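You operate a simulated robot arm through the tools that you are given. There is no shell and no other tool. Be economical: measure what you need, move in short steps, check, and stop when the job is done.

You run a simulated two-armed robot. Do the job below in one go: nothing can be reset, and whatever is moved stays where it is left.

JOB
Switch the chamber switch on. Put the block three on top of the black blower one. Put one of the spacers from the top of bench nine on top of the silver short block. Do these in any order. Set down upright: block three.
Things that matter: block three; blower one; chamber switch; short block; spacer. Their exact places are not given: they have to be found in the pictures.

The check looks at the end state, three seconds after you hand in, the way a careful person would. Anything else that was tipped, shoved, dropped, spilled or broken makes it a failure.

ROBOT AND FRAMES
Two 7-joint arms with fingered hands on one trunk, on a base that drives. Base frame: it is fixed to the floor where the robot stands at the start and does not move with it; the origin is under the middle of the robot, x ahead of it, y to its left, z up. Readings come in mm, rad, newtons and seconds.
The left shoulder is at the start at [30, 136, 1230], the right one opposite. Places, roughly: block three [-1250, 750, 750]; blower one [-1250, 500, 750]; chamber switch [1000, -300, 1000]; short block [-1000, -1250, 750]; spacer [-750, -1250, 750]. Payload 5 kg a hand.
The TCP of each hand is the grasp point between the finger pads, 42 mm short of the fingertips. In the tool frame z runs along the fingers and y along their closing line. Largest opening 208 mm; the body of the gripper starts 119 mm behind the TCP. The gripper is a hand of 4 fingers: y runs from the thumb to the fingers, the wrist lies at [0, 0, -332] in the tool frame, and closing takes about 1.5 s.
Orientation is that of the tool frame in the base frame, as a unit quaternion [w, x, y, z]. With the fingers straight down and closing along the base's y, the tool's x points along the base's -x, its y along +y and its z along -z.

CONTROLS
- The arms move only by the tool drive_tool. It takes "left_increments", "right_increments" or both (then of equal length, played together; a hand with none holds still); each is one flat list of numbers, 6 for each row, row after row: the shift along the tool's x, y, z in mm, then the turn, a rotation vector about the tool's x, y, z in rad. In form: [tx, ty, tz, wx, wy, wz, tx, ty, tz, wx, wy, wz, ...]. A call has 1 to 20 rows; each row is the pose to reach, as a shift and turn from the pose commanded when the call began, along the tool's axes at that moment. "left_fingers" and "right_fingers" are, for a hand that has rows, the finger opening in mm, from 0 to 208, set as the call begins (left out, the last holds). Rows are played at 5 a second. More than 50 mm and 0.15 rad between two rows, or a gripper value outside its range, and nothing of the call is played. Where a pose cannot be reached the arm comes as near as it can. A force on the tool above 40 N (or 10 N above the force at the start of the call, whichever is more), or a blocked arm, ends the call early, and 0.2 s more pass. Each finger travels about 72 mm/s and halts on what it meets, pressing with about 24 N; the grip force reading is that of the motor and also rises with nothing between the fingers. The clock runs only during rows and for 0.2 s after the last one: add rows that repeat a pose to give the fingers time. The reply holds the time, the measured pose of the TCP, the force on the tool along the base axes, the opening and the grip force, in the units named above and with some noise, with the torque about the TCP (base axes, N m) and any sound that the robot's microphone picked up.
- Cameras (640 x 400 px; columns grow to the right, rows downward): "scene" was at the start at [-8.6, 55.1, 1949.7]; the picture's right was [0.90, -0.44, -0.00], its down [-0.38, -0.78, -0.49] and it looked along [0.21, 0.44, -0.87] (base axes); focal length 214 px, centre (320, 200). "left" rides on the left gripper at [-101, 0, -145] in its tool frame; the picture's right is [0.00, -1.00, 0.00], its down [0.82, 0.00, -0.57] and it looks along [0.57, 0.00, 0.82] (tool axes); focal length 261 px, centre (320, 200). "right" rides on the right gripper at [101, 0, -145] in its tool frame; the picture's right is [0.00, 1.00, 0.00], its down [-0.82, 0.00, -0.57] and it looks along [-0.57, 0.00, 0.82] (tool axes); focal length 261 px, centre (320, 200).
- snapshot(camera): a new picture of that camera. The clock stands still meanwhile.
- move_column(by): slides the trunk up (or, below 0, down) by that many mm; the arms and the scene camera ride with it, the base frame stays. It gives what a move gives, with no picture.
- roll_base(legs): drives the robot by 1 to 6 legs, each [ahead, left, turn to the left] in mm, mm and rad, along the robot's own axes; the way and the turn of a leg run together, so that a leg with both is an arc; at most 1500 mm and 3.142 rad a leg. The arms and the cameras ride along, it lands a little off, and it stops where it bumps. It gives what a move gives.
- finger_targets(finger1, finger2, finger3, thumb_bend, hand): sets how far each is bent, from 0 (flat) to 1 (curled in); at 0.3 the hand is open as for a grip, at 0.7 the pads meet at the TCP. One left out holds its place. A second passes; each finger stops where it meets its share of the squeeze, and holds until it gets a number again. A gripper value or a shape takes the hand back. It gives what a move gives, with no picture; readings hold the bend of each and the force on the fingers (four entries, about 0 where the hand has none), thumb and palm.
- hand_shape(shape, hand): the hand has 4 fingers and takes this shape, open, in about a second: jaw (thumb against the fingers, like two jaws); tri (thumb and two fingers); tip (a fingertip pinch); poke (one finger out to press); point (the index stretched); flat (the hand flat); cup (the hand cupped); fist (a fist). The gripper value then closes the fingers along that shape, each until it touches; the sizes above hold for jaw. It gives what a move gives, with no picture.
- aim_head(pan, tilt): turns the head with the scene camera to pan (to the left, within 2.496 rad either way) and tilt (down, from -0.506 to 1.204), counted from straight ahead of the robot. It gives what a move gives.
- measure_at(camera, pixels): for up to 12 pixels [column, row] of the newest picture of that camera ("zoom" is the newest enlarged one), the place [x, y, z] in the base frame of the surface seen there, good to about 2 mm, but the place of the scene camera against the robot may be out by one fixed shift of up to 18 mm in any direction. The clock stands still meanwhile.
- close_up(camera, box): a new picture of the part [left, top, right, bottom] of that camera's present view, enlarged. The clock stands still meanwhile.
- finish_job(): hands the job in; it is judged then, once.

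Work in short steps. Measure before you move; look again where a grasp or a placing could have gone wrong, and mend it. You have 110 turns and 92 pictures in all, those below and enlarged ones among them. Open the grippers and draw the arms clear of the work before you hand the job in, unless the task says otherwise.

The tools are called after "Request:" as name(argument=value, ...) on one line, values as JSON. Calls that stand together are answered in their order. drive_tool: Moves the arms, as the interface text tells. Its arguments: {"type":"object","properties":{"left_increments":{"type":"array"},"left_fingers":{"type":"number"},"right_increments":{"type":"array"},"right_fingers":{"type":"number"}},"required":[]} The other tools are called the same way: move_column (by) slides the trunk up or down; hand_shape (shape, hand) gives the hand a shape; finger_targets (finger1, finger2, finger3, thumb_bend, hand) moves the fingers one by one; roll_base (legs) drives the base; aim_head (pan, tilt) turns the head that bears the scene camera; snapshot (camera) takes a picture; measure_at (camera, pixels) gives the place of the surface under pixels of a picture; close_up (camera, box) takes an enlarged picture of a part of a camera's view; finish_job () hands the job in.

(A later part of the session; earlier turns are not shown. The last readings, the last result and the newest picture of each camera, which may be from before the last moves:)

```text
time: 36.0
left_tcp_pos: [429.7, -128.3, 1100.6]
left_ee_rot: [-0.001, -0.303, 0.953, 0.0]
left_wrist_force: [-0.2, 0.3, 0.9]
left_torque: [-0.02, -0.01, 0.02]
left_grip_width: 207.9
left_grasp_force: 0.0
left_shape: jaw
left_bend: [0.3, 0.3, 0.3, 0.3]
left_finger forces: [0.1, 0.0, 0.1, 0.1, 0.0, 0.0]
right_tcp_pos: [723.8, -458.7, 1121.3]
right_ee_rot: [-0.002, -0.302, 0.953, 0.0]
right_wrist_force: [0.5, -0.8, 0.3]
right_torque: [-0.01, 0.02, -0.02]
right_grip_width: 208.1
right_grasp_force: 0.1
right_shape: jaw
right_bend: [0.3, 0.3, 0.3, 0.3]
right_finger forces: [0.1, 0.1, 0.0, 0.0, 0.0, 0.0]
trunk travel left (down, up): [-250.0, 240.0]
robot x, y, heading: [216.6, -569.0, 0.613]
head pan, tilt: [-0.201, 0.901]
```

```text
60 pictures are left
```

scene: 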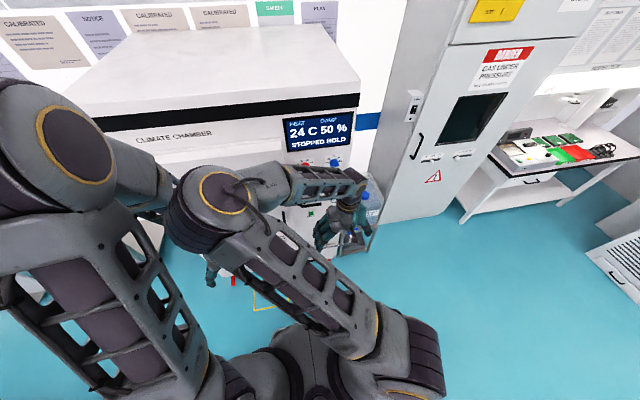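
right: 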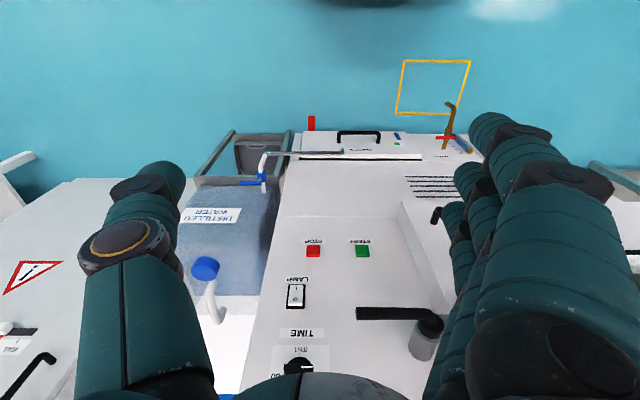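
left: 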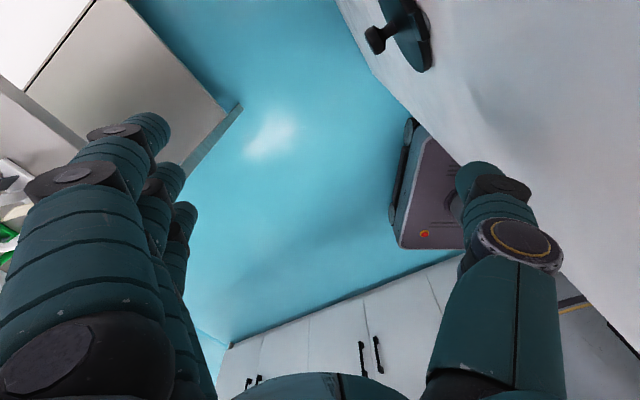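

The turn was over the limit; resend with 3.14.

Request:
roll_base(legs=[[90, 0, 0], [0, 0, 3.14], [-80, 0, 0], [0, -900, 0], [0, -765, 0]])

Request:
snapshot(camera="scene")

Request:
snapshot(camera="right")

```text
time: 53.2
left_tcp_pos: [-809.2, 515.6, 1100.8]
left_ee_rot: [0.0, 0.96, 0.281, 0.0]
left_wrist_force: [-0.3, -0.1, -0.6]
left_torque: [-0.06, -0.03, -0.01]
left_grip_width: 208.0
left_grasp_force: 0.0
left_shape: jaw
left_bend: [0.3, 0.3, 0.3, 0.3]
left_finger forces: [0.0, 0.0, 0.0, 0.0, 0.0, 0.0]
right_tcp_pos: [-1089.6, 859.6, 1122.5]
right_ee_rot: [0.0, 0.96, 0.281, 0.003]
right_wrist_force: [0.4, 0.3, -0.1]
right_torque: [-0.04, -0.03, -0.04]
right_grip_width: 207.9
right_grasp_force: 0.1
right_shape: jaw
right_bend: [0.3, 0.3, 0.3, 0.3]
right_finger forces: [0.0, 0.1, 0.1, 0.0, 0.0, 0.1]
trunk travel left (down, up): [-250.0, 240.0]
robot x, y, heading: [-574.8, 943.0, -2.574]
head pan, tilt: [-0.201, 0.901]
```

```text
59 pictures are left
```

scene: 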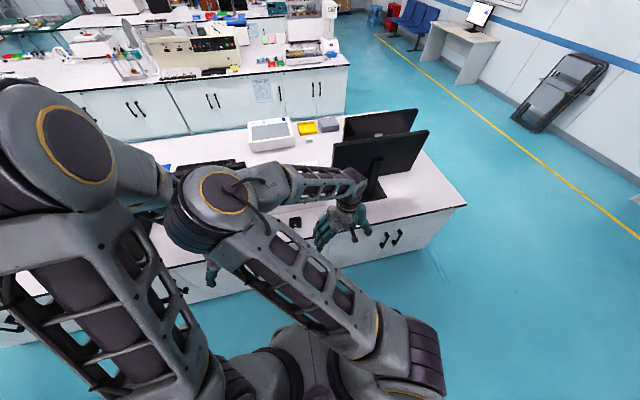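

```text
58 pictures are left
```

right: 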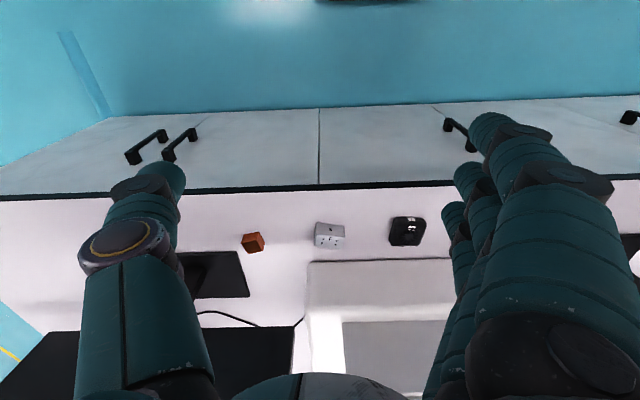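

Block three, fan and orange box are visible to the right camera; enlarge and measure.

Request:
close_up(camera="right", box=[230, 190, 450, 290])

Request:
measure_at(camera="right", pixels=[[329, 242], [328, 229], [317, 247], [342, 248], [407, 238], [392, 243], [422, 243], [407, 222], [253, 240], [330, 265], [312, 270], [450, 210]])

```text
2.91 times, centred on (340, 240) of right
```

zoom: 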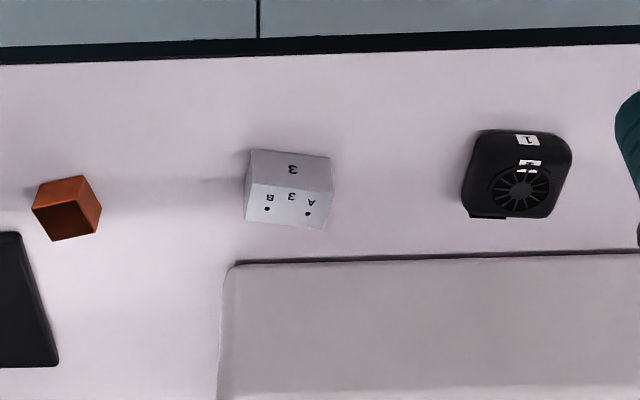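

```text
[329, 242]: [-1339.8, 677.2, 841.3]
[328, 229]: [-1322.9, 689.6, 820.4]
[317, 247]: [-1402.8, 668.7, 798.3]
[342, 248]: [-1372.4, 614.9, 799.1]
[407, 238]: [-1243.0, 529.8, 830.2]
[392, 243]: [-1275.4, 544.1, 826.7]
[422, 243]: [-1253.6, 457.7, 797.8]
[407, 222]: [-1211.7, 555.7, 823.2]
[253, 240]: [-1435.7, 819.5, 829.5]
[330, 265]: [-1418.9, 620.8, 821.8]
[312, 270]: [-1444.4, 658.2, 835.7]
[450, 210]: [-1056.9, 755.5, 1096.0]
```

Measure block top corners and fan top corners in the enlarged view.

Request:
measure_at(camera="zoom", pixels=[[251, 186], [328, 192], [323, 226], [247, 219], [288, 205], [478, 140], [565, 145], [550, 212], [475, 210], [518, 180], [513, 200], [288, 245]])

```text
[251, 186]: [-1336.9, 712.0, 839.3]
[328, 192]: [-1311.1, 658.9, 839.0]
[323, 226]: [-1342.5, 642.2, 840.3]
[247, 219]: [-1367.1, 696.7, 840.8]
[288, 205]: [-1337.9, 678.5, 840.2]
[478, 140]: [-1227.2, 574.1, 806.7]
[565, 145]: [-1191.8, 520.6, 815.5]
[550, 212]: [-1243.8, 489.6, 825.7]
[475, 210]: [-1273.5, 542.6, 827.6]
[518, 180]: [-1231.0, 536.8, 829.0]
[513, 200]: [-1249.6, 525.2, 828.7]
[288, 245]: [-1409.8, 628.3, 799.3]
```

Block top is ~62×40 mm, centre (-1339.5,677.5), yaw −65°. Check the monitor clearance, then move above it with opening 120.

Request:
measure_at(camera="right", pixels=[[240, 270], [245, 292], [210, 295], [285, 340], [292, 370], [230, 380], [200, 258]])

Request:
measure_at(camera="scene", pixels=[[425, 132], [337, 150], [395, 180], [294, 222], [336, 175], [415, 112]])

```text
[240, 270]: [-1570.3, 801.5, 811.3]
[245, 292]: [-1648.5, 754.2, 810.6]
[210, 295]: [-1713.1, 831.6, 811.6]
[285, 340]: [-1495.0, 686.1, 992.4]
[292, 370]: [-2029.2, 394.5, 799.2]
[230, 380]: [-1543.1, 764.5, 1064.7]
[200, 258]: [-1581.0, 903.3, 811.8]
```

```text
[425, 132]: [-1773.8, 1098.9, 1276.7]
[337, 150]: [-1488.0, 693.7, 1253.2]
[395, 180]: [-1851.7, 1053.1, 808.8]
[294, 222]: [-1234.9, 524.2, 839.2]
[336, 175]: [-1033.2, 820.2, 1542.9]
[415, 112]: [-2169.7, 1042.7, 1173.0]
```

Monitor edge stays ~120 mm beyond the hand; move above the block.

Request:
drive_tool(right_fingers=120, right_increments=[-38.6, 2.3, 22.7, 0, 0, 0.016, -77.2, 4.7, 45.5, 0, 0, 0.032, -115.8, 7, 68.2, 0, 0, 0.048, -154.5, 9.4, 91, 0, 0, 0.064, -193, 11.7, 113.7, 0, 0, 0.08, -231.7, 14, 136.5, 0, 0, 0.097, -270.3, 16.4, 159.2, 0, 0, 0.113, -308.9, 18.7, 182, 0, 0, 0.129, -308.9, 18.7, 182, 0, 0, 0.129])

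Request:
snapshot(camera="right")

```text
time: 55.2
left_tcp_pos: [-809.3, 516.4, 1101.2]
left_ee_rot: [0.001, 0.96, 0.281, 0.0]
left_wrist_force: [0.1, -0.4, -0.3]
left_torque: [-0.04, 0.11, 0.03]
left_grip_width: 208.0
left_grasp_force: 0.0
left_shape: jaw
left_bend: [0.3, 0.3, 0.3, 0.3]
left_finger forces: [0.0, 0.1, 0.0, 0.0, 0.0, 0.1]
right_tcp_pos: [-1337.7, 676.9, 935.4]
right_ee_rot: [-0.001, 0.976, 0.218, 0.001]
right_wrist_force: [0.8, -0.2, 0.9]
right_torque: [0.01, 0.07, -0.01]
right_grip_width: 120.9
right_grasp_force: 0.1
right_shape: jaw
right_bend: [0.72, 0.72, 0.72, 0.7]
right_finger forces: [0.0, 0.0, 0.0, 0.1, 0.0, 0.0]
trunk travel left (down, up): [-250.0, 240.0]
robot x, y, heading: [-573.5, 941.6, -2.571]
head pan, tilt: [-0.201, 0.901]
```

```text
56 pictures are left
```

right: 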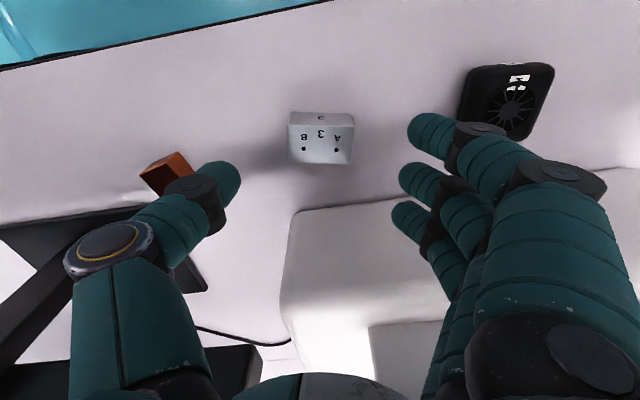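

Measure the block top, fan top and fingertip positions from here.

Request:
measure_at(camera="right", pixels=[[290, 126], [353, 129], [349, 162], [291, 158], [320, 145], [475, 68], [552, 66], [521, 140], [513, 103], [418, 135], [408, 180], [400, 218]])

Request:
close_up(camera="right", box=[440, 40, 580, 150])

```text
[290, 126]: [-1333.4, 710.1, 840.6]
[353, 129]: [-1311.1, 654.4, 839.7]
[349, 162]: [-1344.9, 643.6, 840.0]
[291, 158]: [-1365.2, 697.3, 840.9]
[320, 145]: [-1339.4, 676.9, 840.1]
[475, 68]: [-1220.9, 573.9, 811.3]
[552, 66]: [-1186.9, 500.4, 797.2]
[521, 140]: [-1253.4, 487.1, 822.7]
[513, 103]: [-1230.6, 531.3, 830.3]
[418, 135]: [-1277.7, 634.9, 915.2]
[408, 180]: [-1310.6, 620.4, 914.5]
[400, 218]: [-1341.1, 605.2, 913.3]
```

```text
3.64 times, centred on (510, 95) of right
```

zoom: 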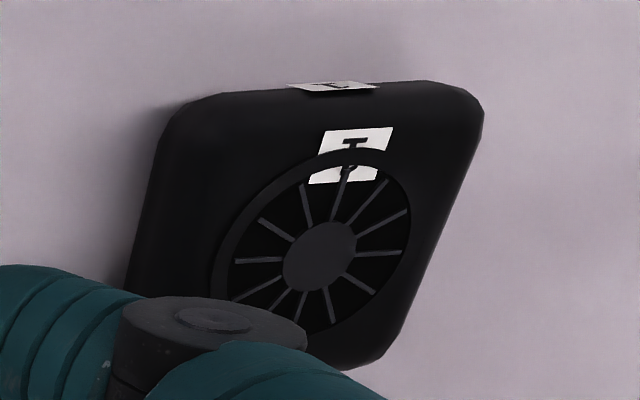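

Fingers sit at tool x ≈ +36, 0, −34, so jaw would only meet the 40 mm side with the middle one. Check how the "tri" shape looks.

Request:
hand_shape(hand="right", shape="tri")

Request:
snapshot(camera="right")

```text
time: 56.1
left_tcp_pos: [-809.6, 515.2, 1100.5]
left_ee_rot: [0.0, 0.96, 0.28, -0.001]
left_wrist_force: [-0.5, 0.0, -0.2]
left_torque: [0.0, 0.03, 0.01]
left_grip_width: 207.8
left_grasp_force: 0.1
left_shape: jaw
left_bend: [0.3, 0.3, 0.3, 0.3]
left_finger forces: [0.0, 0.0, 0.0, 0.1, 0.1, 0.0]
right_tcp_pos: [-1339.6, 678.0, 934.8]
right_ee_rot: [-0.002, 0.976, 0.218, 0.002]
right_wrist_force: [0.0, 0.2, -0.9]
right_torque: [0.0, -0.01, 0.0]
right_grip_width: 208.0
right_grasp_force: 0.1
right_shape: tri
right_bend: [0.3, 0.3, 0.06, 0.3]
right_finger forces: [0.1, 0.1, 0.0, 0.1, 0.0, 0.0]
trunk travel left (down, up): [-250.0, 240.0]
robot x, y, heading: [-576.1, 940.4, -2.571]
head pan, tilt: [-0.201, 0.901]
```

```text
54 pictures are left
```

right: 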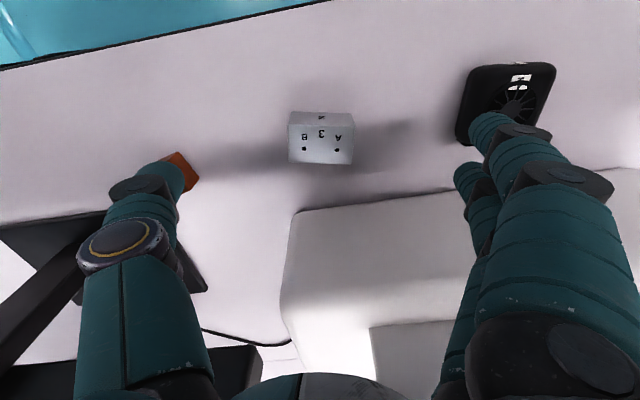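

"tri" just lifts one finger. I'll pinch with middle finger and thumb only, outer fingers flat out of the way; set that and look.

Request:
finger_targets(hand="right", finger1=0, finger2=0.42, finger3=0, thumb_bend=0.42)

Request:
snapshot(camera="right")

Request:
measure_at(camera="right", pixels=[[320, 145], [290, 126], [353, 129]])

```text
time: 57.1
left_tcp_pos: [-809.5, 515.1, 1100.2]
left_ee_rot: [0.0, 0.96, 0.28, -0.001]
left_wrist_force: [-0.5, -0.7, -0.6]
left_torque: [-0.04, -0.02, -0.03]
left_grip_width: 207.9
left_grasp_force: 0.1
left_shape: jaw
left_bend: [0.3, 0.3, 0.3, 0.3]
left_finger forces: [0.1, 0.0, 0.0, 0.0, 0.0, 0.0]
right_tcp_pos: [-1338.2, 677.4, 933.9]
right_ee_rot: [-0.002, 0.976, 0.218, 0.002]
right_wrist_force: [0.9, -0.6, 0.7]
right_torque: [0.0, 0.02, 0.03]
right_grip_width: 242.3
right_grasp_force: 0.1
right_shape: fingers
right_bend: [0.0, 0.42, 0.0, 0.42]
right_finger forces: [0.0, 0.0, 0.0, 0.0, 0.0, 0.1]
trunk travel left (down, up): [-250.0, 240.0]
robot x, y, heading: [-576.1, 944.9, -2.572]
head pan, tilt: [-0.201, 0.901]
```

```text
53 pictures are left
```

right: 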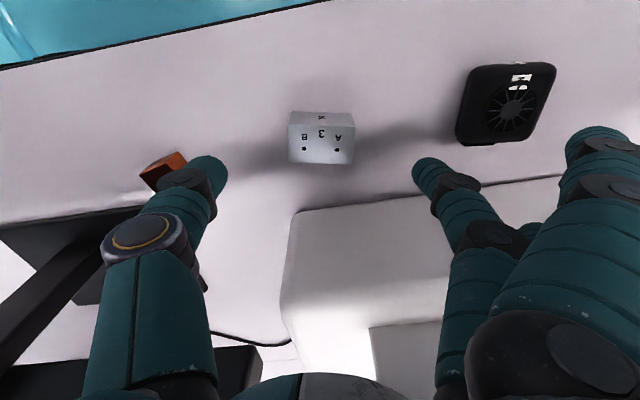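

```text
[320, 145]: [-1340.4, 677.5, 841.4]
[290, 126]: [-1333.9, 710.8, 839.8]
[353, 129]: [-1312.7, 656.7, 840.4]
```

Check the height/location of the flat index tip (590,135), middle tip (425,172), thumb tip (212,172) and box corner.

Request:
measure_at(camera="right", pixels=[[590, 135], [574, 145], [425, 170], [418, 165], [212, 172], [222, 168], [165, 175], [300, 215], [470, 135], [500, 200], [380, 230]])

```text
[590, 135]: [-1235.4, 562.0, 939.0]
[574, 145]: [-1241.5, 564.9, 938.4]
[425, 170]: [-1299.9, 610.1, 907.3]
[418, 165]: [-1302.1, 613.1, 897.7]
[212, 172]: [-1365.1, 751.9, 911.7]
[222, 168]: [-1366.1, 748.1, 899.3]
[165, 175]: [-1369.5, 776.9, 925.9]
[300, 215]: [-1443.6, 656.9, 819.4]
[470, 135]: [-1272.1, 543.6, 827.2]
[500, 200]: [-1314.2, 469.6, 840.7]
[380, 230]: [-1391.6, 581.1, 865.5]
```

Descend 86 mm so tips reach ~810 and the flat index stays above the fan, then pinch.

Request:
drive_tool(right_increments=[-1, 0, 30, 0, 0, 0, -1, 0, 60, 0, 0, 0, -1, 0, 75, 0, 0, 0, -1, 0, 86, 0, 0, 0, -1, 0, 86, 0, 0, 0])

Request:
finger_targets(hand="right", finger2=0.75, thumb_bend=0.75)

Request:
snapshot(camera="right")

```text
time: 58.3
left_tcp_pos: [-808.8, 514.6, 1101.3]
left_ee_rot: [0.0, 0.96, 0.28, 0.0]
left_wrist_force: [0.3, 0.3, -0.5]
left_torque: [-0.02, 0.01, 0.01]
left_grip_width: 207.7
left_grasp_force: 0.2
left_shape: jaw
left_bend: [0.3, 0.3, 0.3, 0.3]
left_finger forces: [0.0, 0.0, 0.0, 0.0, 0.0, 0.0]
right_tcp_pos: [-1338.4, 678.3, 850.5]
right_ee_rot: [-0.001, 0.976, 0.218, 0.002]
right_wrist_force: [0.2, 0.6, 0.1]
right_torque: [0.03, 0.01, -0.02]
right_grip_width: 242.1
right_grasp_force: 0.0
right_shape: fingers
right_bend: [0.0, 0.42, 0.0, 0.42]
right_finger forces: [0.1, 0.0, 0.1, 0.0, 0.0, 0.1]
trunk travel left (down, up): [-250.0, 240.0]
robot x, y, heading: [-573.7, 944.8, -2.576]
head pan, tilt: [-0.201, 0.901]
```

```text
time: 59.3
left_tcp_pos: [-807.8, 515.6, 1100.6]
left_ee_rot: [0.0, 0.96, 0.281, 0.0]
left_wrist_force: [0.0, -0.6, -1.0]
left_torque: [-0.01, 0.03, 0.0]
left_grip_width: 208.1
left_grasp_force: 0.1
left_shape: jaw
left_bend: [0.3, 0.3, 0.3, 0.3]
left_finger forces: [0.0, 0.1, 0.1, 0.1, 0.0, 0.1]
right_tcp_pos: [-1337.8, 678.3, 851.5]
right_ee_rot: [-0.002, 0.976, 0.217, 0.002]
right_wrist_force: [-4.7, 3.5, 13.8]
right_torque: [-0.48, -0.14, -0.11]
right_grip_width: 181.6
right_grasp_force: 20.0
right_shape: fingers
right_bend: [0.0, 0.51, 0.0, 0.68]
right_finger forces: [0.0, 18.2, 0.0, 0.0, 22.4, 0.0]
trunk travel left (down, up): [-250.0, 240.0]
robot x, y, heading: [-573.1, 945.4, -2.571]
head pan, tilt: [-0.201, 0.901]
```

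```text
52 pictures are left
```

right: 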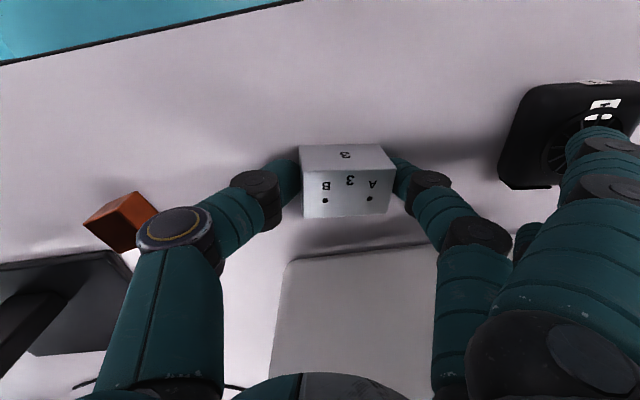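

Pinched with ~20 N each side. Lift 20 mm first, then to 95 mm and look.

Request:
drive_tool(right_increments=[0, 0, -10, 0, 0, 0, 0, 0, -30, 0, 0, 0, 0, 0, -60, 0, 0, 0, 0, 0, -95, 0, 0, 0])

Request:
snapshot(camera="right")

```text
time: 60.3
left_tcp_pos: [-808.9, 515.5, 1102.0]
left_ee_rot: [0.0, 0.96, 0.28, 0.0]
left_wrist_force: [0.3, 0.1, 0.5]
left_torque: [-0.03, 0.09, 0.02]
left_grip_width: 207.8
left_grasp_force: 0.0
left_shape: jaw
left_bend: [0.3, 0.3, 0.3, 0.3]
left_finger forces: [0.0, 0.0, 0.0, 0.1, 0.0, 0.0]
right_tcp_pos: [-1335.3, 678.3, 946.8]
right_ee_rot: [-0.002, 0.976, 0.217, 0.002]
right_wrist_force: [1.4, 0.5, -3.3]
right_torque: [-0.02, 0.15, 0.01]
right_grip_width: 178.5
right_grasp_force: 17.3
right_shape: fingers
right_bend: [0.0, 0.5, 0.0, 0.67]
right_finger forces: [0.1, 17.8, 0.0, 0.0, 17.3, 0.0]
trunk travel left (down, up): [-250.0, 240.0]
robot x, y, heading: [-576.6, 941.1, -2.573]
head pan, tilt: [-0.201, 0.901]
```

```text
51 pictures are left
```

right: 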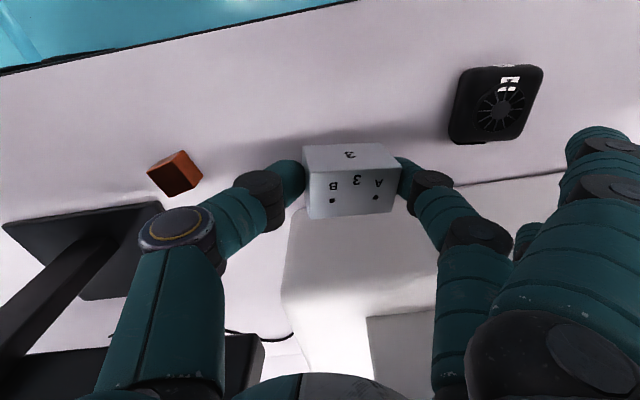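

Held. Measure block top/bottom corners and the fan's top outline now.

Request:
close_up(camera="right", box=[280, 50, 560, 230])

Request:
measure_at(camera="right", pixels=[[310, 176], [399, 171], [394, 207], [313, 214], [350, 190], [306, 149], [380, 147], [462, 77], [530, 72], [510, 138], [456, 135], [497, 108]])

```text
2.22 times, centred on (420, 140) of right
```

zoom: 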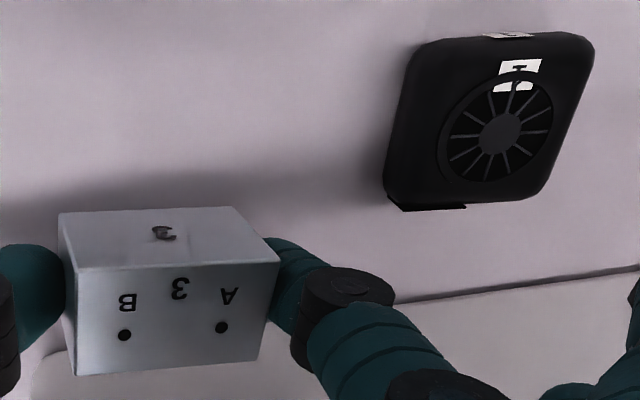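

```text
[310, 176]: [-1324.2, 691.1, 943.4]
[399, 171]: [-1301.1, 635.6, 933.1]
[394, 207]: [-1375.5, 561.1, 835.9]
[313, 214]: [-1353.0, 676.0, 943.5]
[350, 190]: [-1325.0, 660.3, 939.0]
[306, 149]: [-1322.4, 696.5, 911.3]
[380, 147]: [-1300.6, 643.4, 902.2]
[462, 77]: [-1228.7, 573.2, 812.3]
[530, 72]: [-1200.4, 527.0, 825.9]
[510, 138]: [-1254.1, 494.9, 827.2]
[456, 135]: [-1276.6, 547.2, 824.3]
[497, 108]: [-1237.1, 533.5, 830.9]
```

The block hangs tilted ~9.5° (finger side low) and sits 24 mm toward the fingers. I carry it over the fan hub (-1238,531), levelling it on the way.

Request:
drive_tool(right_increments=[7.5, 37.4, 0, -0.041, 0, 0, 15, 74.8, 0, -0.082, 0, 0, 22.5, 112.2, 0, -0.124, 0, 0, 30, 149.6, 0, -0.165, 0, 0, 30, 149.6, 25, -0.165, 0, 0, 30, 149.6, 42, -0.165, 0, 0, 30, 149.6, 42, -0.165, 0, 0])

Request:
snapshot(camera="right")

```text
time: 61.9
left_tcp_pos: [-811.1, 515.7, 1100.4]
left_ee_rot: [0.0, 0.96, 0.281, 0.0]
left_wrist_force: [0.5, 0.5, 0.0]
left_torque: [-0.04, 0.0, 0.02]
left_grip_width: 207.9
left_grasp_force: 0.1
left_shape: jaw
left_bend: [0.3, 0.3, 0.3, 0.3]
left_finger forces: [0.0, 0.0, 0.0, 0.0, 0.1, 0.1]
right_tcp_pos: [-1247.2, 553.9, 906.7]
right_ee_rot: [0.079, 0.973, 0.217, 0.02]
right_wrist_force: [-0.3, -0.2, -2.8]
right_torque: [0.01, 0.01, 0.01]
right_grip_width: 178.1
right_grasp_force: 17.3
right_shape: fingers
right_bend: [0.0, 0.5, 0.0, 0.67]
right_finger forces: [0.0, 17.5, 0.1, 0.0, 17.6, 0.1]
trunk travel left (down, up): [-250.0, 240.0]
robot x, y, heading: [-576.8, 940.0, -2.568]
head pan, tilt: [-0.201, 0.901]
```

```text
49 pictures are left
```

right: 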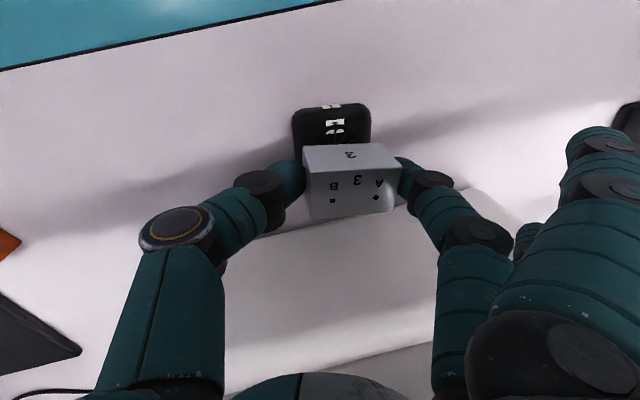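

Check the block's level and position relative to the fan by measuring its corners and visible fan edges.

Request:
measure_at(camera="right", pixels=[[311, 177], [396, 171], [314, 213], [390, 207], [350, 190], [307, 150], [380, 147], [335, 126], [303, 112], [362, 108], [298, 140], [368, 138]])

Request:
close_up(camera="right", box=[260, 80, 440, 230])

```text
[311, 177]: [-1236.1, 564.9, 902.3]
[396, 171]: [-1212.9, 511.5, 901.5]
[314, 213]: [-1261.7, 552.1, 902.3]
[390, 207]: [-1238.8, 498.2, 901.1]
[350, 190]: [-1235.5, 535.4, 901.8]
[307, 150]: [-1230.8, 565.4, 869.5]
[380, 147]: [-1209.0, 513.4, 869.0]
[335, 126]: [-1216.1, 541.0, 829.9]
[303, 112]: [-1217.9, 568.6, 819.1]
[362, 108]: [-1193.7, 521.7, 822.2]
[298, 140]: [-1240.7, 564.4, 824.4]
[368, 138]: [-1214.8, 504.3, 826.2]
```

```text
2.67 times, centred on (350, 155) of right
```

zoom: 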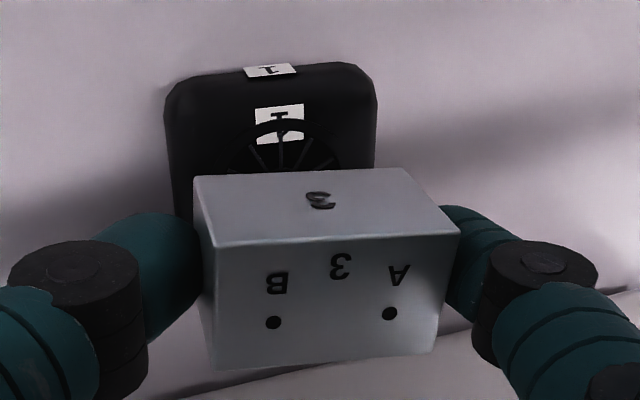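

Block is level and centred over the hub. Lower 28 mm straight down, slowly.

Request:
drive_tool(right_increments=[0, -1.6, 10, 0, 0, 0, 0, -3.3, 20, 0, 0, 0, 0, -4.1, 24.5, 0, 0, 0, 0, -4.4, 26.5, 0, 0, 0, 0, -4.6, 28, 0, 0, 0, 0, -4.6, 28, 0, 0, 0])

Request:
close_up(camera="right", box=[260, 80, 440, 230])

```text
time: 63.3
left_tcp_pos: [-809.4, 514.1, 1099.6]
left_ee_rot: [-0.001, 0.96, 0.281, 0.0]
left_wrist_force: [-0.8, -0.3, -0.4]
left_torque: [-0.02, 0.0, -0.04]
left_grip_width: 208.0
left_grasp_force: 0.0
left_shape: jaw
left_bend: [0.3, 0.3, 0.3, 0.3]
left_finger forces: [0.0, 0.0, 0.0, 0.1, 0.0, 0.0]
right_tcp_pos: [-1246.5, 553.9, 876.2]
right_ee_rot: [0.08, 0.973, 0.216, 0.021]
right_wrist_force: [0.5, 1.0, -3.2]
right_torque: [0.03, 0.05, 0.0]
right_grip_width: 178.4
right_grasp_force: 17.3
right_shape: fingers
right_bend: [0.0, 0.5, 0.0, 0.67]
right_finger forces: [0.0, 17.5, 0.0, 0.1, 17.6, 0.0]
trunk travel left (down, up): [-250.0, 240.0]
robot x, y, heading: [-575.2, 940.2, -2.57]
head pan, tilt: [-0.201, 0.901]
```

```text
2.67 times, centred on (350, 155) of right
```

zoom: 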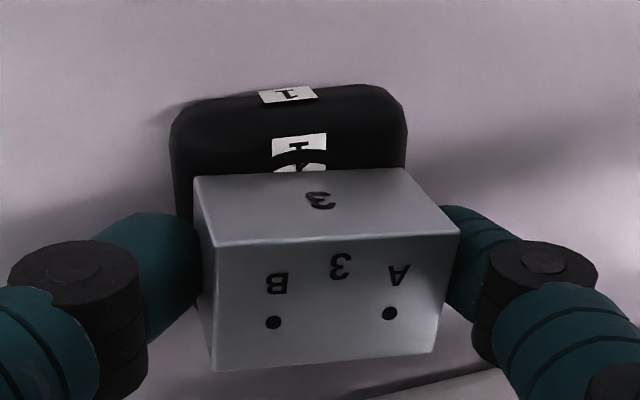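

No contact yet (force unchanged). Creep down another few mm.

Request:
drive_tool(right_increments=[0, -0.2, 1, 0, 0, 0, 0, -0.3, 2, 0, 0, 0, 0, -0.3, 2, 0, 0, 0])

```text
time: 64.1
left_tcp_pos: [-810.3, 515.2, 1102.0]
left_ee_rot: [0.0, 0.96, 0.281, 0.0]
left_wrist_force: [0.1, 0.5, 0.2]
left_torque: [0.0, 0.02, 0.02]
left_grip_width: 208.0
left_grasp_force: 0.1
left_shape: jaw
left_bend: [0.3, 0.3, 0.3, 0.3]
left_finger forces: [0.0, 0.1, 0.0, 0.0, 0.0, 0.0]
right_tcp_pos: [-1248.3, 555.0, 875.7]
right_ee_rot: [0.079, 0.973, 0.216, 0.02]
right_wrist_force: [0.1, 0.5, -2.2]
right_torque: [-0.02, 0.04, 0.0]
right_grip_width: 178.3
right_grasp_force: 17.5
right_shape: fingers
right_bend: [0.0, 0.5, 0.0, 0.67]
right_finger forces: [0.0, 17.4, 0.1, 0.0, 17.5, 0.0]
trunk travel left (down, up): [-250.0, 240.0]
robot x, y, heading: [-572.7, 942.2, -2.57]
head pan, tilt: [-0.201, 0.901]
```

Request:
drive_tool(right_increments=[0, -0.2, 1, 0, 0, 0, 0, -0.3, 2, 0, 0, 0, 0, -0.3, 2, 0, 0, 0])

Request:
measure_at(camera="right", pixels=[[350, 190], [311, 177], [396, 171]])

```text
time: 64.9
left_tcp_pos: [-807.5, 514.6, 1100.4]
left_ee_rot: [0.001, 0.96, 0.281, 0.0]
left_wrist_force: [-0.3, -0.8, -0.5]
left_torque: [-0.02, -0.02, -0.02]
left_grip_width: 207.9
left_grasp_force: 0.1
left_shape: jaw
left_bend: [0.3, 0.3, 0.3, 0.3]
left_finger forces: [0.1, 0.0, 0.1, 0.0, 0.0, 0.0]
right_tcp_pos: [-1247.9, 553.4, 874.1]
right_ee_rot: [0.079, 0.973, 0.216, 0.019]
right_wrist_force: [-1.3, 0.7, 4.3]
right_torque: [-0.35, -0.12, -0.08]
right_grip_width: 178.2
right_grasp_force: 17.0
right_shape: fingers
right_bend: [0.0, 0.5, 0.0, 0.67]
right_finger forces: [0.0, 16.9, 0.0, 0.1, 17.0, 0.0]
trunk travel left (down, up): [-250.0, 240.0]
robot x, y, heading: [-577.1, 940.8, -2.57]
head pan, tilt: [-0.201, 0.901]
```

```text
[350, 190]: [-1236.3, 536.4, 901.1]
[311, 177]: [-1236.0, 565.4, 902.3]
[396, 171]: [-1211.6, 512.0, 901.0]
```

Contact (force swung to +4 N). Release the pinch, then rise straight up.

Request:
finger_targets(hand="right", finger2=0.38, thumb_bend=0.52)

Request:
snapshot(camera="right")

```text
time: 65.9
left_tcp_pos: [-809.2, 514.7, 1100.7]
left_ee_rot: [0.0, 0.96, 0.281, 0.001]
left_wrist_force: [-0.4, -0.5, 0.5]
left_torque: [0.03, 0.03, -0.01]
left_grip_width: 207.9
left_grasp_force: 0.1
left_shape: jaw
left_bend: [0.3, 0.3, 0.3, 0.3]
left_finger forces: [0.0, 0.0, 0.0, 0.1, 0.0, 0.0]
right_tcp_pos: [-1248.0, 555.0, 874.2]
right_ee_rot: [0.079, 0.973, 0.217, 0.02]
right_wrist_force: [0.3, 0.9, 0.4]
right_torque: [0.03, -0.03, -0.04]
right_grip_width: 215.3
right_grasp_force: 0.1
right_shape: fingers
right_bend: [0.0, 0.38, 0.0, 0.52]
right_finger forces: [0.0, 0.0, 0.0, 0.0, 0.0, 0.0]
trunk travel left (down, up): [-250.0, 240.0]
robot x, y, heading: [-573.7, 941.7, -2.575]
head pan, tilt: [-0.201, 0.901]
```

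```text
46 pictures are left
```

right: 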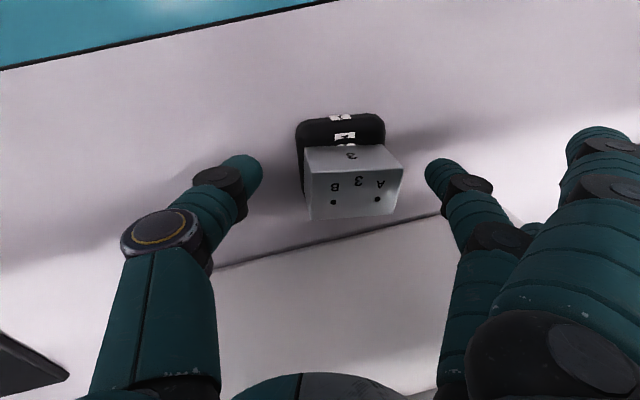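

Block stands flat on the fan. Rise 200 mm, then withdraw and straighten the hand.

Request:
drive_tool(right_increments=[0, 8.2, -49.3, 0, 0, 0, 0, 16.4, -98.6, 0, 0, 0, 0, 24.6, -147.9, 0, 0, 0, 0, 32.8, -197.2, 0, 0, 0, 34.1, 8.1, -207.4, 0.0206, 0, -0.0161, 68.2, -16.7, -217.6, 0.0412, 0, -0.0322, 102.3, -41.5, -227.8, 0.0618, 0, -0.0483, 136.4, -66.2, -238, 0.0824, 0, -0.0644, 170.5, -91, -248.2, 0.103, 0, -0.0805, 204.6, -115.7, -258.4, 0.1236, 0, -0.0966, 238.7, -140.5, -268.6, 0.144, 0, -0.113, 272.8, -165.2, -278.8, 0.165, 0, -0.129])

Request:
hand_shape(hand="right", shape="jaw")

Request:
snapshot(camera="right")

```text
time: 68.5
left_tcp_pos: [-808.3, 515.3, 1101.0]
left_ee_rot: [0.0, 0.96, 0.281, 0.0]
left_wrist_force: [0.4, 0.5, -0.1]
left_torque: [-0.08, 0.08, 0.0]
left_grip_width: 207.8
left_grasp_force: 0.1
left_shape: jaw
left_bend: [0.3, 0.3, 0.3, 0.3]
left_finger forces: [0.0, 0.0, 0.0, 0.0, 0.0, 0.1]
right_tcp_pos: [-1087.6, 856.5, 1124.7]
right_ee_rot: [0.0, 0.96, 0.281, -0.004]
right_wrist_force: [1.0, 1.7, -0.7]
right_torque: [-0.12, 0.06, 0.05]
right_grip_width: 215.6
right_grasp_force: 0.1
right_shape: fingers
right_bend: [0.0, 0.38, 0.0, 0.52]
right_finger forces: [0.1, 0.0, 0.1, 0.0, 0.0, 0.0]
trunk travel left (down, up): [-250.0, 240.0]
robot x, y, heading: [-575.2, 940.2, -2.571]
head pan, tilt: [-0.201, 0.901]
```

```text
time: 69.4
left_tcp_pos: [-809.4, 515.2, 1100.5]
left_ee_rot: [0.0, 0.96, 0.281, 0.0]
left_wrist_force: [-0.2, 0.5, -0.2]
left_torque: [-0.02, 0.01, -0.03]
left_grip_width: 208.1
left_grasp_force: 0.0
left_shape: jaw
left_bend: [0.3, 0.3, 0.3, 0.3]
left_finger forces: [0.0, 0.0, 0.0, 0.0, 0.0, 0.1]
right_tcp_pos: [-1089.0, 854.9, 1124.9]
right_ee_rot: [0.0, 0.96, 0.28, -0.003]
right_wrist_force: [-0.4, 0.0, 1.0]
right_torque: [-0.02, 0.01, 0.0]
right_grip_width: 207.9
right_grasp_force: 0.0
right_shape: jaw
right_bend: [0.3, 0.3, 0.3, 0.3]
right_finger forces: [0.1, 0.1, 0.0, 0.0, 0.1, 0.1]
trunk travel left (down, up): [-250.0, 240.0]
robot x, y, heading: [-576.3, 944.4, -2.572]
head pan, tilt: [-0.201, 0.901]
```

```text
45 pictures are left
```

right: 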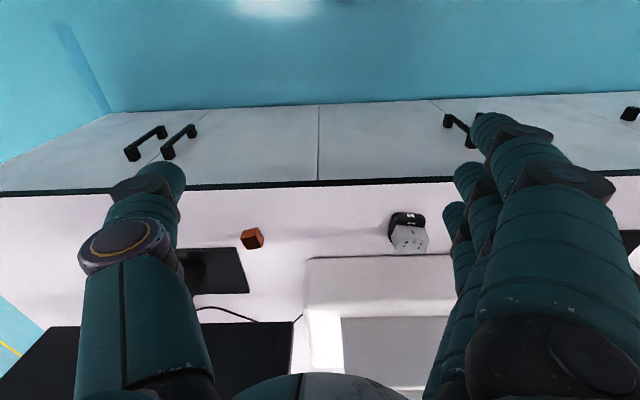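

Block three is on the fan (410,235). Now survey the far aisle for the route to the short block.

Request:
aim_head(pan=0.2, tilt=0.55)

Request:
snapshot(camera="scene")

Request:
aim_head(pan=-0.7, tilt=0.7)

Request:
snapshot(camera="scene")

```text
time: 70.3
left_tcp_pos: [-810.0, 515.0, 1099.9]
left_ee_rot: [0.0, 0.96, 0.28, 0.0]
left_wrist_force: [-0.1, 0.6, 0.9]
left_torque: [0.01, -0.01, 0.02]
left_grip_width: 207.9
left_grasp_force: 0.0
left_shape: jaw
left_bend: [0.3, 0.3, 0.3, 0.3]
left_finger forces: [0.0, 0.1, 0.0, 0.1, 0.0, 0.0]
right_tcp_pos: [-1090.5, 856.3, 1122.8]
right_ee_rot: [0.0, 0.96, 0.279, -0.003]
right_wrist_force: [-0.2, -0.3, -0.3]
right_torque: [0.0, 0.04, -0.03]
right_grip_width: 207.9
right_grasp_force: 0.2
right_shape: jaw
right_bend: [0.3, 0.3, 0.3, 0.3]
right_finger forces: [0.0, 0.1, 0.0, 0.1, 0.0, 0.0]
trunk travel left (down, up): [-250.0, 240.0]
robot x, y, heading: [-575.6, 941.5, -2.574]
head pan, tilt: [0.201, 0.55]
```

```text
44 pictures are left
```

scene: 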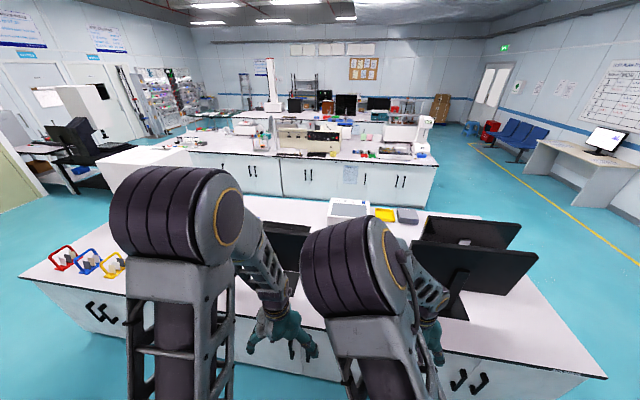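

```text
time: 71.5
left_tcp_pos: [-809.0, 515.2, 1101.5]
left_ee_rot: [0.0, 0.96, 0.28, 0.0]
left_wrist_force: [-0.2, 0.7, 0.2]
left_torque: [0.05, 0.03, -0.03]
left_grip_width: 207.7
left_grasp_force: 0.1
left_shape: jaw
left_bend: [0.3, 0.3, 0.3, 0.3]
left_finger forces: [0.0, 0.1, 0.0, 0.1, 0.1, 0.1]
right_tcp_pos: [-1089.4, 855.4, 1125.5]
right_ee_rot: [0.0, 0.96, 0.28, -0.003]
right_wrist_force: [-0.1, -1.3, -0.1]
right_torque: [0.02, -0.01, 0.01]
right_grip_width: 207.9
right_grasp_force: 0.1
right_shape: jaw
right_bend: [0.3, 0.3, 0.3, 0.3]
right_finger forces: [0.0, 0.0, 0.0, 0.0, 0.0, 0.0]
trunk travel left (down, up): [-250.0, 240.0]
robot x, y, heading: [-574.2, 941.6, -2.572]
head pan, tilt: [-0.7, 0.7]
```

```text
43 pictures are left
```

scene: 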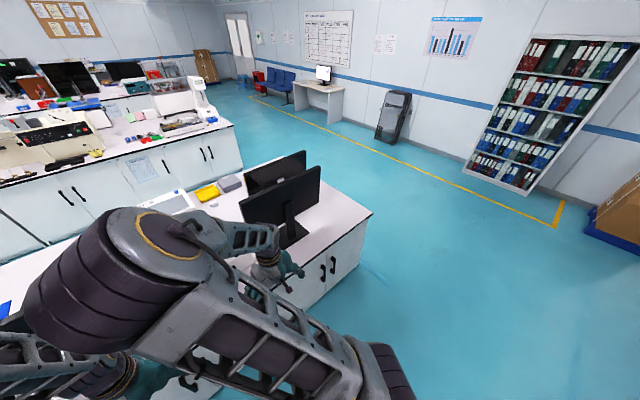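

The left end is open. Measure bench corners, second bench front and bookshelf.

Request:
measure_at(camera="scene", pixels=[[370, 214], [300, 307], [318, 160], [243, 165], [232, 128], [220, 118], [466, 172], [378, 138], [190, 178], [60, 232], [10, 183], [345, 285]])

```text
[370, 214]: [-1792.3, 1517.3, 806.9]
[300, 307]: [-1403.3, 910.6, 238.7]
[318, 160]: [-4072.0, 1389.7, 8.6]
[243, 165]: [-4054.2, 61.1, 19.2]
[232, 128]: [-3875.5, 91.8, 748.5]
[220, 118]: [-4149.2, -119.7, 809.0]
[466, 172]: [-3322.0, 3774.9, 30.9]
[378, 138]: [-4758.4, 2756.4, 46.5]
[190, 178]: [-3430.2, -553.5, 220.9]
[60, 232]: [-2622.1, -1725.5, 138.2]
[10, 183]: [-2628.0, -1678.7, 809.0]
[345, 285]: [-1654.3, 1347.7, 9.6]
```

Left end at u≈-2270, aisle to second bench is ~1.2 m wide. Drive out right, turn round, and back past the bench end in the open area.

Request:
roll_base(legs=[[0, -850, 0], [0, -850, 0], [0, 0, -3.097], [-1316, 0, 0], [-1316, 0, 0]])

Request:
aim_head(pan=-1.0, tilt=0.7)

Request:
snapshot(camera="scene")

```text
time: 99.8
left_tcp_pos: [-3364.2, 1220.7, 1100.8]
left_ee_rot: [0.0, -0.326, 0.945, 0.0]
left_wrist_force: [0.0, 0.4, -0.1]
left_torque: [0.02, 0.0, 0.01]
left_grip_width: 207.9
left_grasp_force: 0.1
left_shape: jaw
left_bend: [0.3, 0.3, 0.3, 0.3]
left_finger forces: [0.0, 0.0, 0.0, 0.1, 0.0, 0.1]
right_tcp_pos: [-3053.3, 909.0, 1125.2]
right_ee_rot: [0.002, -0.325, 0.946, 0.0]
right_wrist_force: [-1.0, 0.1, 1.2]
right_torque: [0.03, -0.03, 0.01]
right_grip_width: 207.8
right_grasp_force: 0.0
right_shape: jaw
right_bend: [0.3, 0.3, 0.3, 0.3]
right_finger forces: [0.0, 0.0, 0.0, 0.0, 0.1, 0.1]
trunk travel left (down, up): [-250.0, 240.0]
robot x, y, heading: [-3557.2, 775.3, 0.664]
head pan, tilt: [-0.7, 0.7]
```

```text
time: 100.5
left_tcp_pos: [-3364.6, 1220.9, 1100.8]
left_ee_rot: [0.0, -0.326, 0.945, 0.0]
left_wrist_force: [-0.1, -0.2, -0.8]
left_torque: [-0.01, 0.0, 0.0]
left_grip_width: 208.0
left_grasp_force: 0.1
left_shape: jaw
left_bend: [0.3, 0.3, 0.3, 0.3]
left_finger forces: [0.0, 0.0, 0.0, 0.1, 0.0, 0.1]
right_tcp_pos: [-3052.4, 909.6, 1124.7]
right_ee_rot: [0.003, -0.326, 0.945, 0.001]
right_wrist_force: [0.1, 0.0, -0.2]
right_torque: [-0.05, -0.01, 0.0]
right_grip_width: 207.9
right_grasp_force: 0.0
right_shape: jaw
right_bend: [0.3, 0.3, 0.3, 0.3]
right_finger forces: [0.0, 0.0, 0.0, 0.1, 0.0, 0.0]
trunk travel left (down, up): [-250.0, 240.0]
robot x, y, heading: [-3556.8, 774.0, 0.66]
head pan, tilt: [-1.0, 0.7]
```

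```text
42 pictures are left
```

scene: 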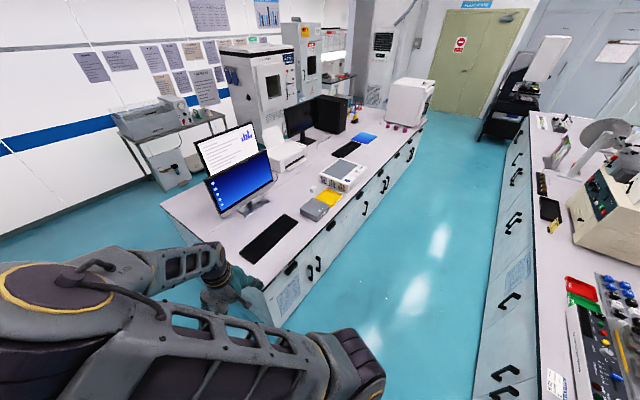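

Measure both aisle edges.

Request:
measure_at(camera="scene", pixels=[[268, 290], [330, 225], [400, 150], [418, 128], [536, 330], [534, 240], [531, 130], [487, 395], [285, 325], [428, 90]])

```text
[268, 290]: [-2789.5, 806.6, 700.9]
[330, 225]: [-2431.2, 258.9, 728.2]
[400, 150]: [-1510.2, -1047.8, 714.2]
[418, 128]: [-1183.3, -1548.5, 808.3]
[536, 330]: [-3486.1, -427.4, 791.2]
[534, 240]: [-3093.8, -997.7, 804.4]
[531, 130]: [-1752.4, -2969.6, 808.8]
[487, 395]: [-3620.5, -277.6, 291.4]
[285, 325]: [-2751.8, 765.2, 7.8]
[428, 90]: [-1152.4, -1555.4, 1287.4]
```

The aisle spans n −1840…−3100; correct the heading and slide right along the middle.

Request:
roll_base(legs=[[0, 0, -0.055], [0, -1430, 0]])

```text
time: 108.0
left_tcp_pos: [-2536.9, 23.4, 1100.1]
left_ee_rot: [0.001, -0.281, 0.96, 0.001]
left_wrist_force: [0.7, -0.2, 0.8]
left_torque: [0.02, 0.01, 0.0]
left_grip_width: 208.1
left_grasp_force: 0.1
left_shape: jaw
left_bend: [0.3, 0.3, 0.3, 0.3]
left_finger forces: [0.0, 0.0, 0.0, 0.1, 0.0, 0.0]
right_tcp_pos: [-2255.7, -315.8, 1124.8]
right_ee_rot: [0.003, -0.28, 0.96, 0.0]
right_wrist_force: [0.6, -0.8, -0.1]
right_torque: [0.05, 0.03, 0.01]
right_grip_width: 208.0
right_grasp_force: 0.0
right_shape: jaw
right_bend: [0.3, 0.3, 0.3, 0.3]
right_finger forces: [0.0, 0.0, 0.1, 0.1, 0.1, 0.0]
trunk travel left (down, up): [-250.0, 240.0]
robot x, y, heading: [-2774.8, -408.5, 0.567]
head pan, tilt: [-1.0, 0.7]
```

Request:
roll_base(legs=[[0, 0, 0.045], [0, -1430, 0]])

Request:
aim_head(pan=-0.25, tilt=0.75)

Request:
snapshot(camera="scene")

Request:
snapshot(camera="right")

```text
time: 115.7
left_tcp_pos: [-1710.2, -1149.7, 1101.8]
left_ee_rot: [-0.001, -0.311, 0.95, 0.0]
left_wrist_force: [0.3, -0.6, -0.6]
left_torque: [0.03, 0.01, 0.0]
left_grip_width: 208.1
left_grasp_force: 0.0
left_shape: jaw
left_bend: [0.3, 0.3, 0.3, 0.3]
left_finger forces: [0.0, 0.0, 0.1, 0.0, 0.0, 0.0]
right_tcp_pos: [-1409.8, -1471.2, 1125.3]
right_ee_rot: [0.003, -0.311, 0.951, 0.0]
right_wrist_force: [0.3, -0.4, 0.5]
right_torque: [0.0, 0.05, -0.01]
right_grip_width: 208.0
right_grasp_force: 0.1
right_shape: jaw
right_bend: [0.3, 0.3, 0.3, 0.3]
right_finger forces: [0.0, 0.0, 0.1, 0.0, 0.1, 0.0]
trunk travel left (down, up): [-250.0, 240.0]
robot x, y, heading: [-1919.8, -1588.3, 0.634]
head pan, tilt: [-1.0, 0.7]
```

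```text
time: 116.8
left_tcp_pos: [-1711.6, -1149.2, 1100.4]
left_ee_rot: [-0.001, -0.311, 0.95, 0.0]
left_wrist_force: [-0.3, 0.3, -0.1]
left_torque: [0.01, 0.01, -0.02]
left_grip_width: 207.7
left_grasp_force: 0.0
left_shape: jaw
left_bend: [0.3, 0.3, 0.3, 0.3]
left_finger forces: [0.0, 0.0, 0.0, 0.0, 0.0, 0.0]
right_tcp_pos: [-1411.4, -1471.8, 1123.6]
right_ee_rot: [0.003, -0.31, 0.951, 0.0]
right_wrist_force: [-0.3, -0.6, -0.1]
right_torque: [0.01, 0.02, 0.03]
right_grip_width: 207.7
right_grasp_force: 0.1
right_shape: jaw
right_bend: [0.3, 0.3, 0.3, 0.3]
right_finger forces: [0.1, 0.0, 0.0, 0.0, 0.1, 0.0]
trunk travel left (down, up): [-250.0, 240.0]
robot x, y, heading: [-1916.6, -1594.1, 0.631]
head pan, tilt: [-0.25, 0.75]
```

```text
41 pictures are left
```

scene: 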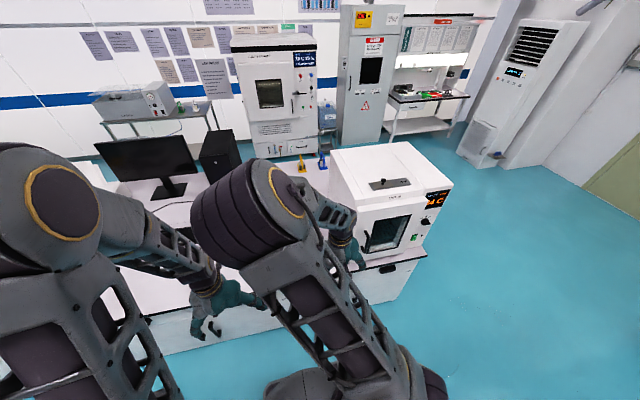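

```text
40 pictures are left
```

right: 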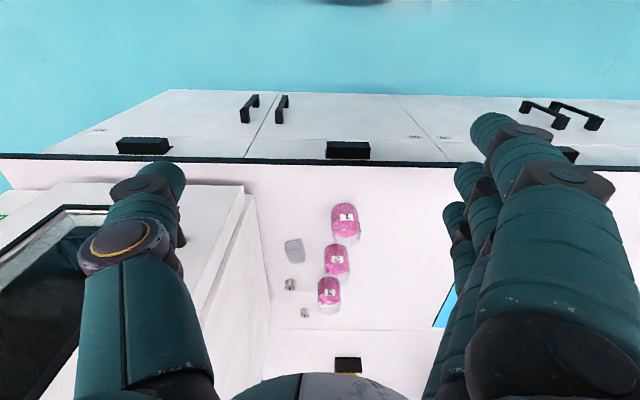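

I see the oven at left, the jars (345,220),(337,260),(328,293), silver short block (294,250), spacers (290,285) and (304,312). Measure.

Request:
close_up(camera="right", box=[240, 190, 400, 330])

Request:
measure_at(camera="right", pixels=[[294, 255], [294, 243], [290, 286], [304, 313], [345, 232], [336, 270], [328, 300], [345, 210], [245, 205], [262, 270], [320, 160], [270, 340]])

```text
2.86 times, centred on (320, 260) of right
```

zoom: 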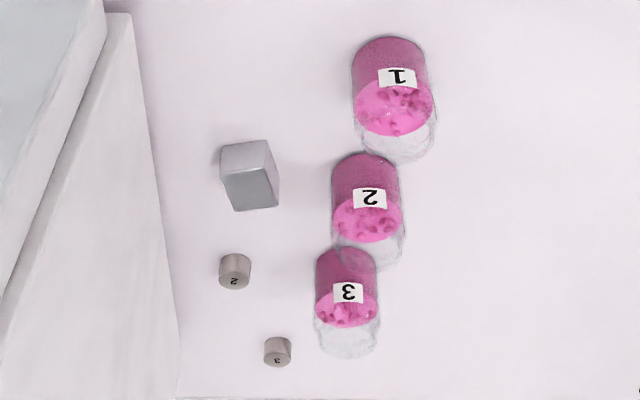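

```text
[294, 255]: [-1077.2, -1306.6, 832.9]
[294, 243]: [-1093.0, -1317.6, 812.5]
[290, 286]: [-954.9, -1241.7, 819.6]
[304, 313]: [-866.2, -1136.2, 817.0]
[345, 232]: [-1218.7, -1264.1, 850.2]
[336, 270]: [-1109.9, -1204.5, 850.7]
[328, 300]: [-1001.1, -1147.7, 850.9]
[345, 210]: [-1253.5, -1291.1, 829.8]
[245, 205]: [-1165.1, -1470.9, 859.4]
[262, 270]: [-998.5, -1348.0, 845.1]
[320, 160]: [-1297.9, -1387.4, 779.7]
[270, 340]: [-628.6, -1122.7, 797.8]
```

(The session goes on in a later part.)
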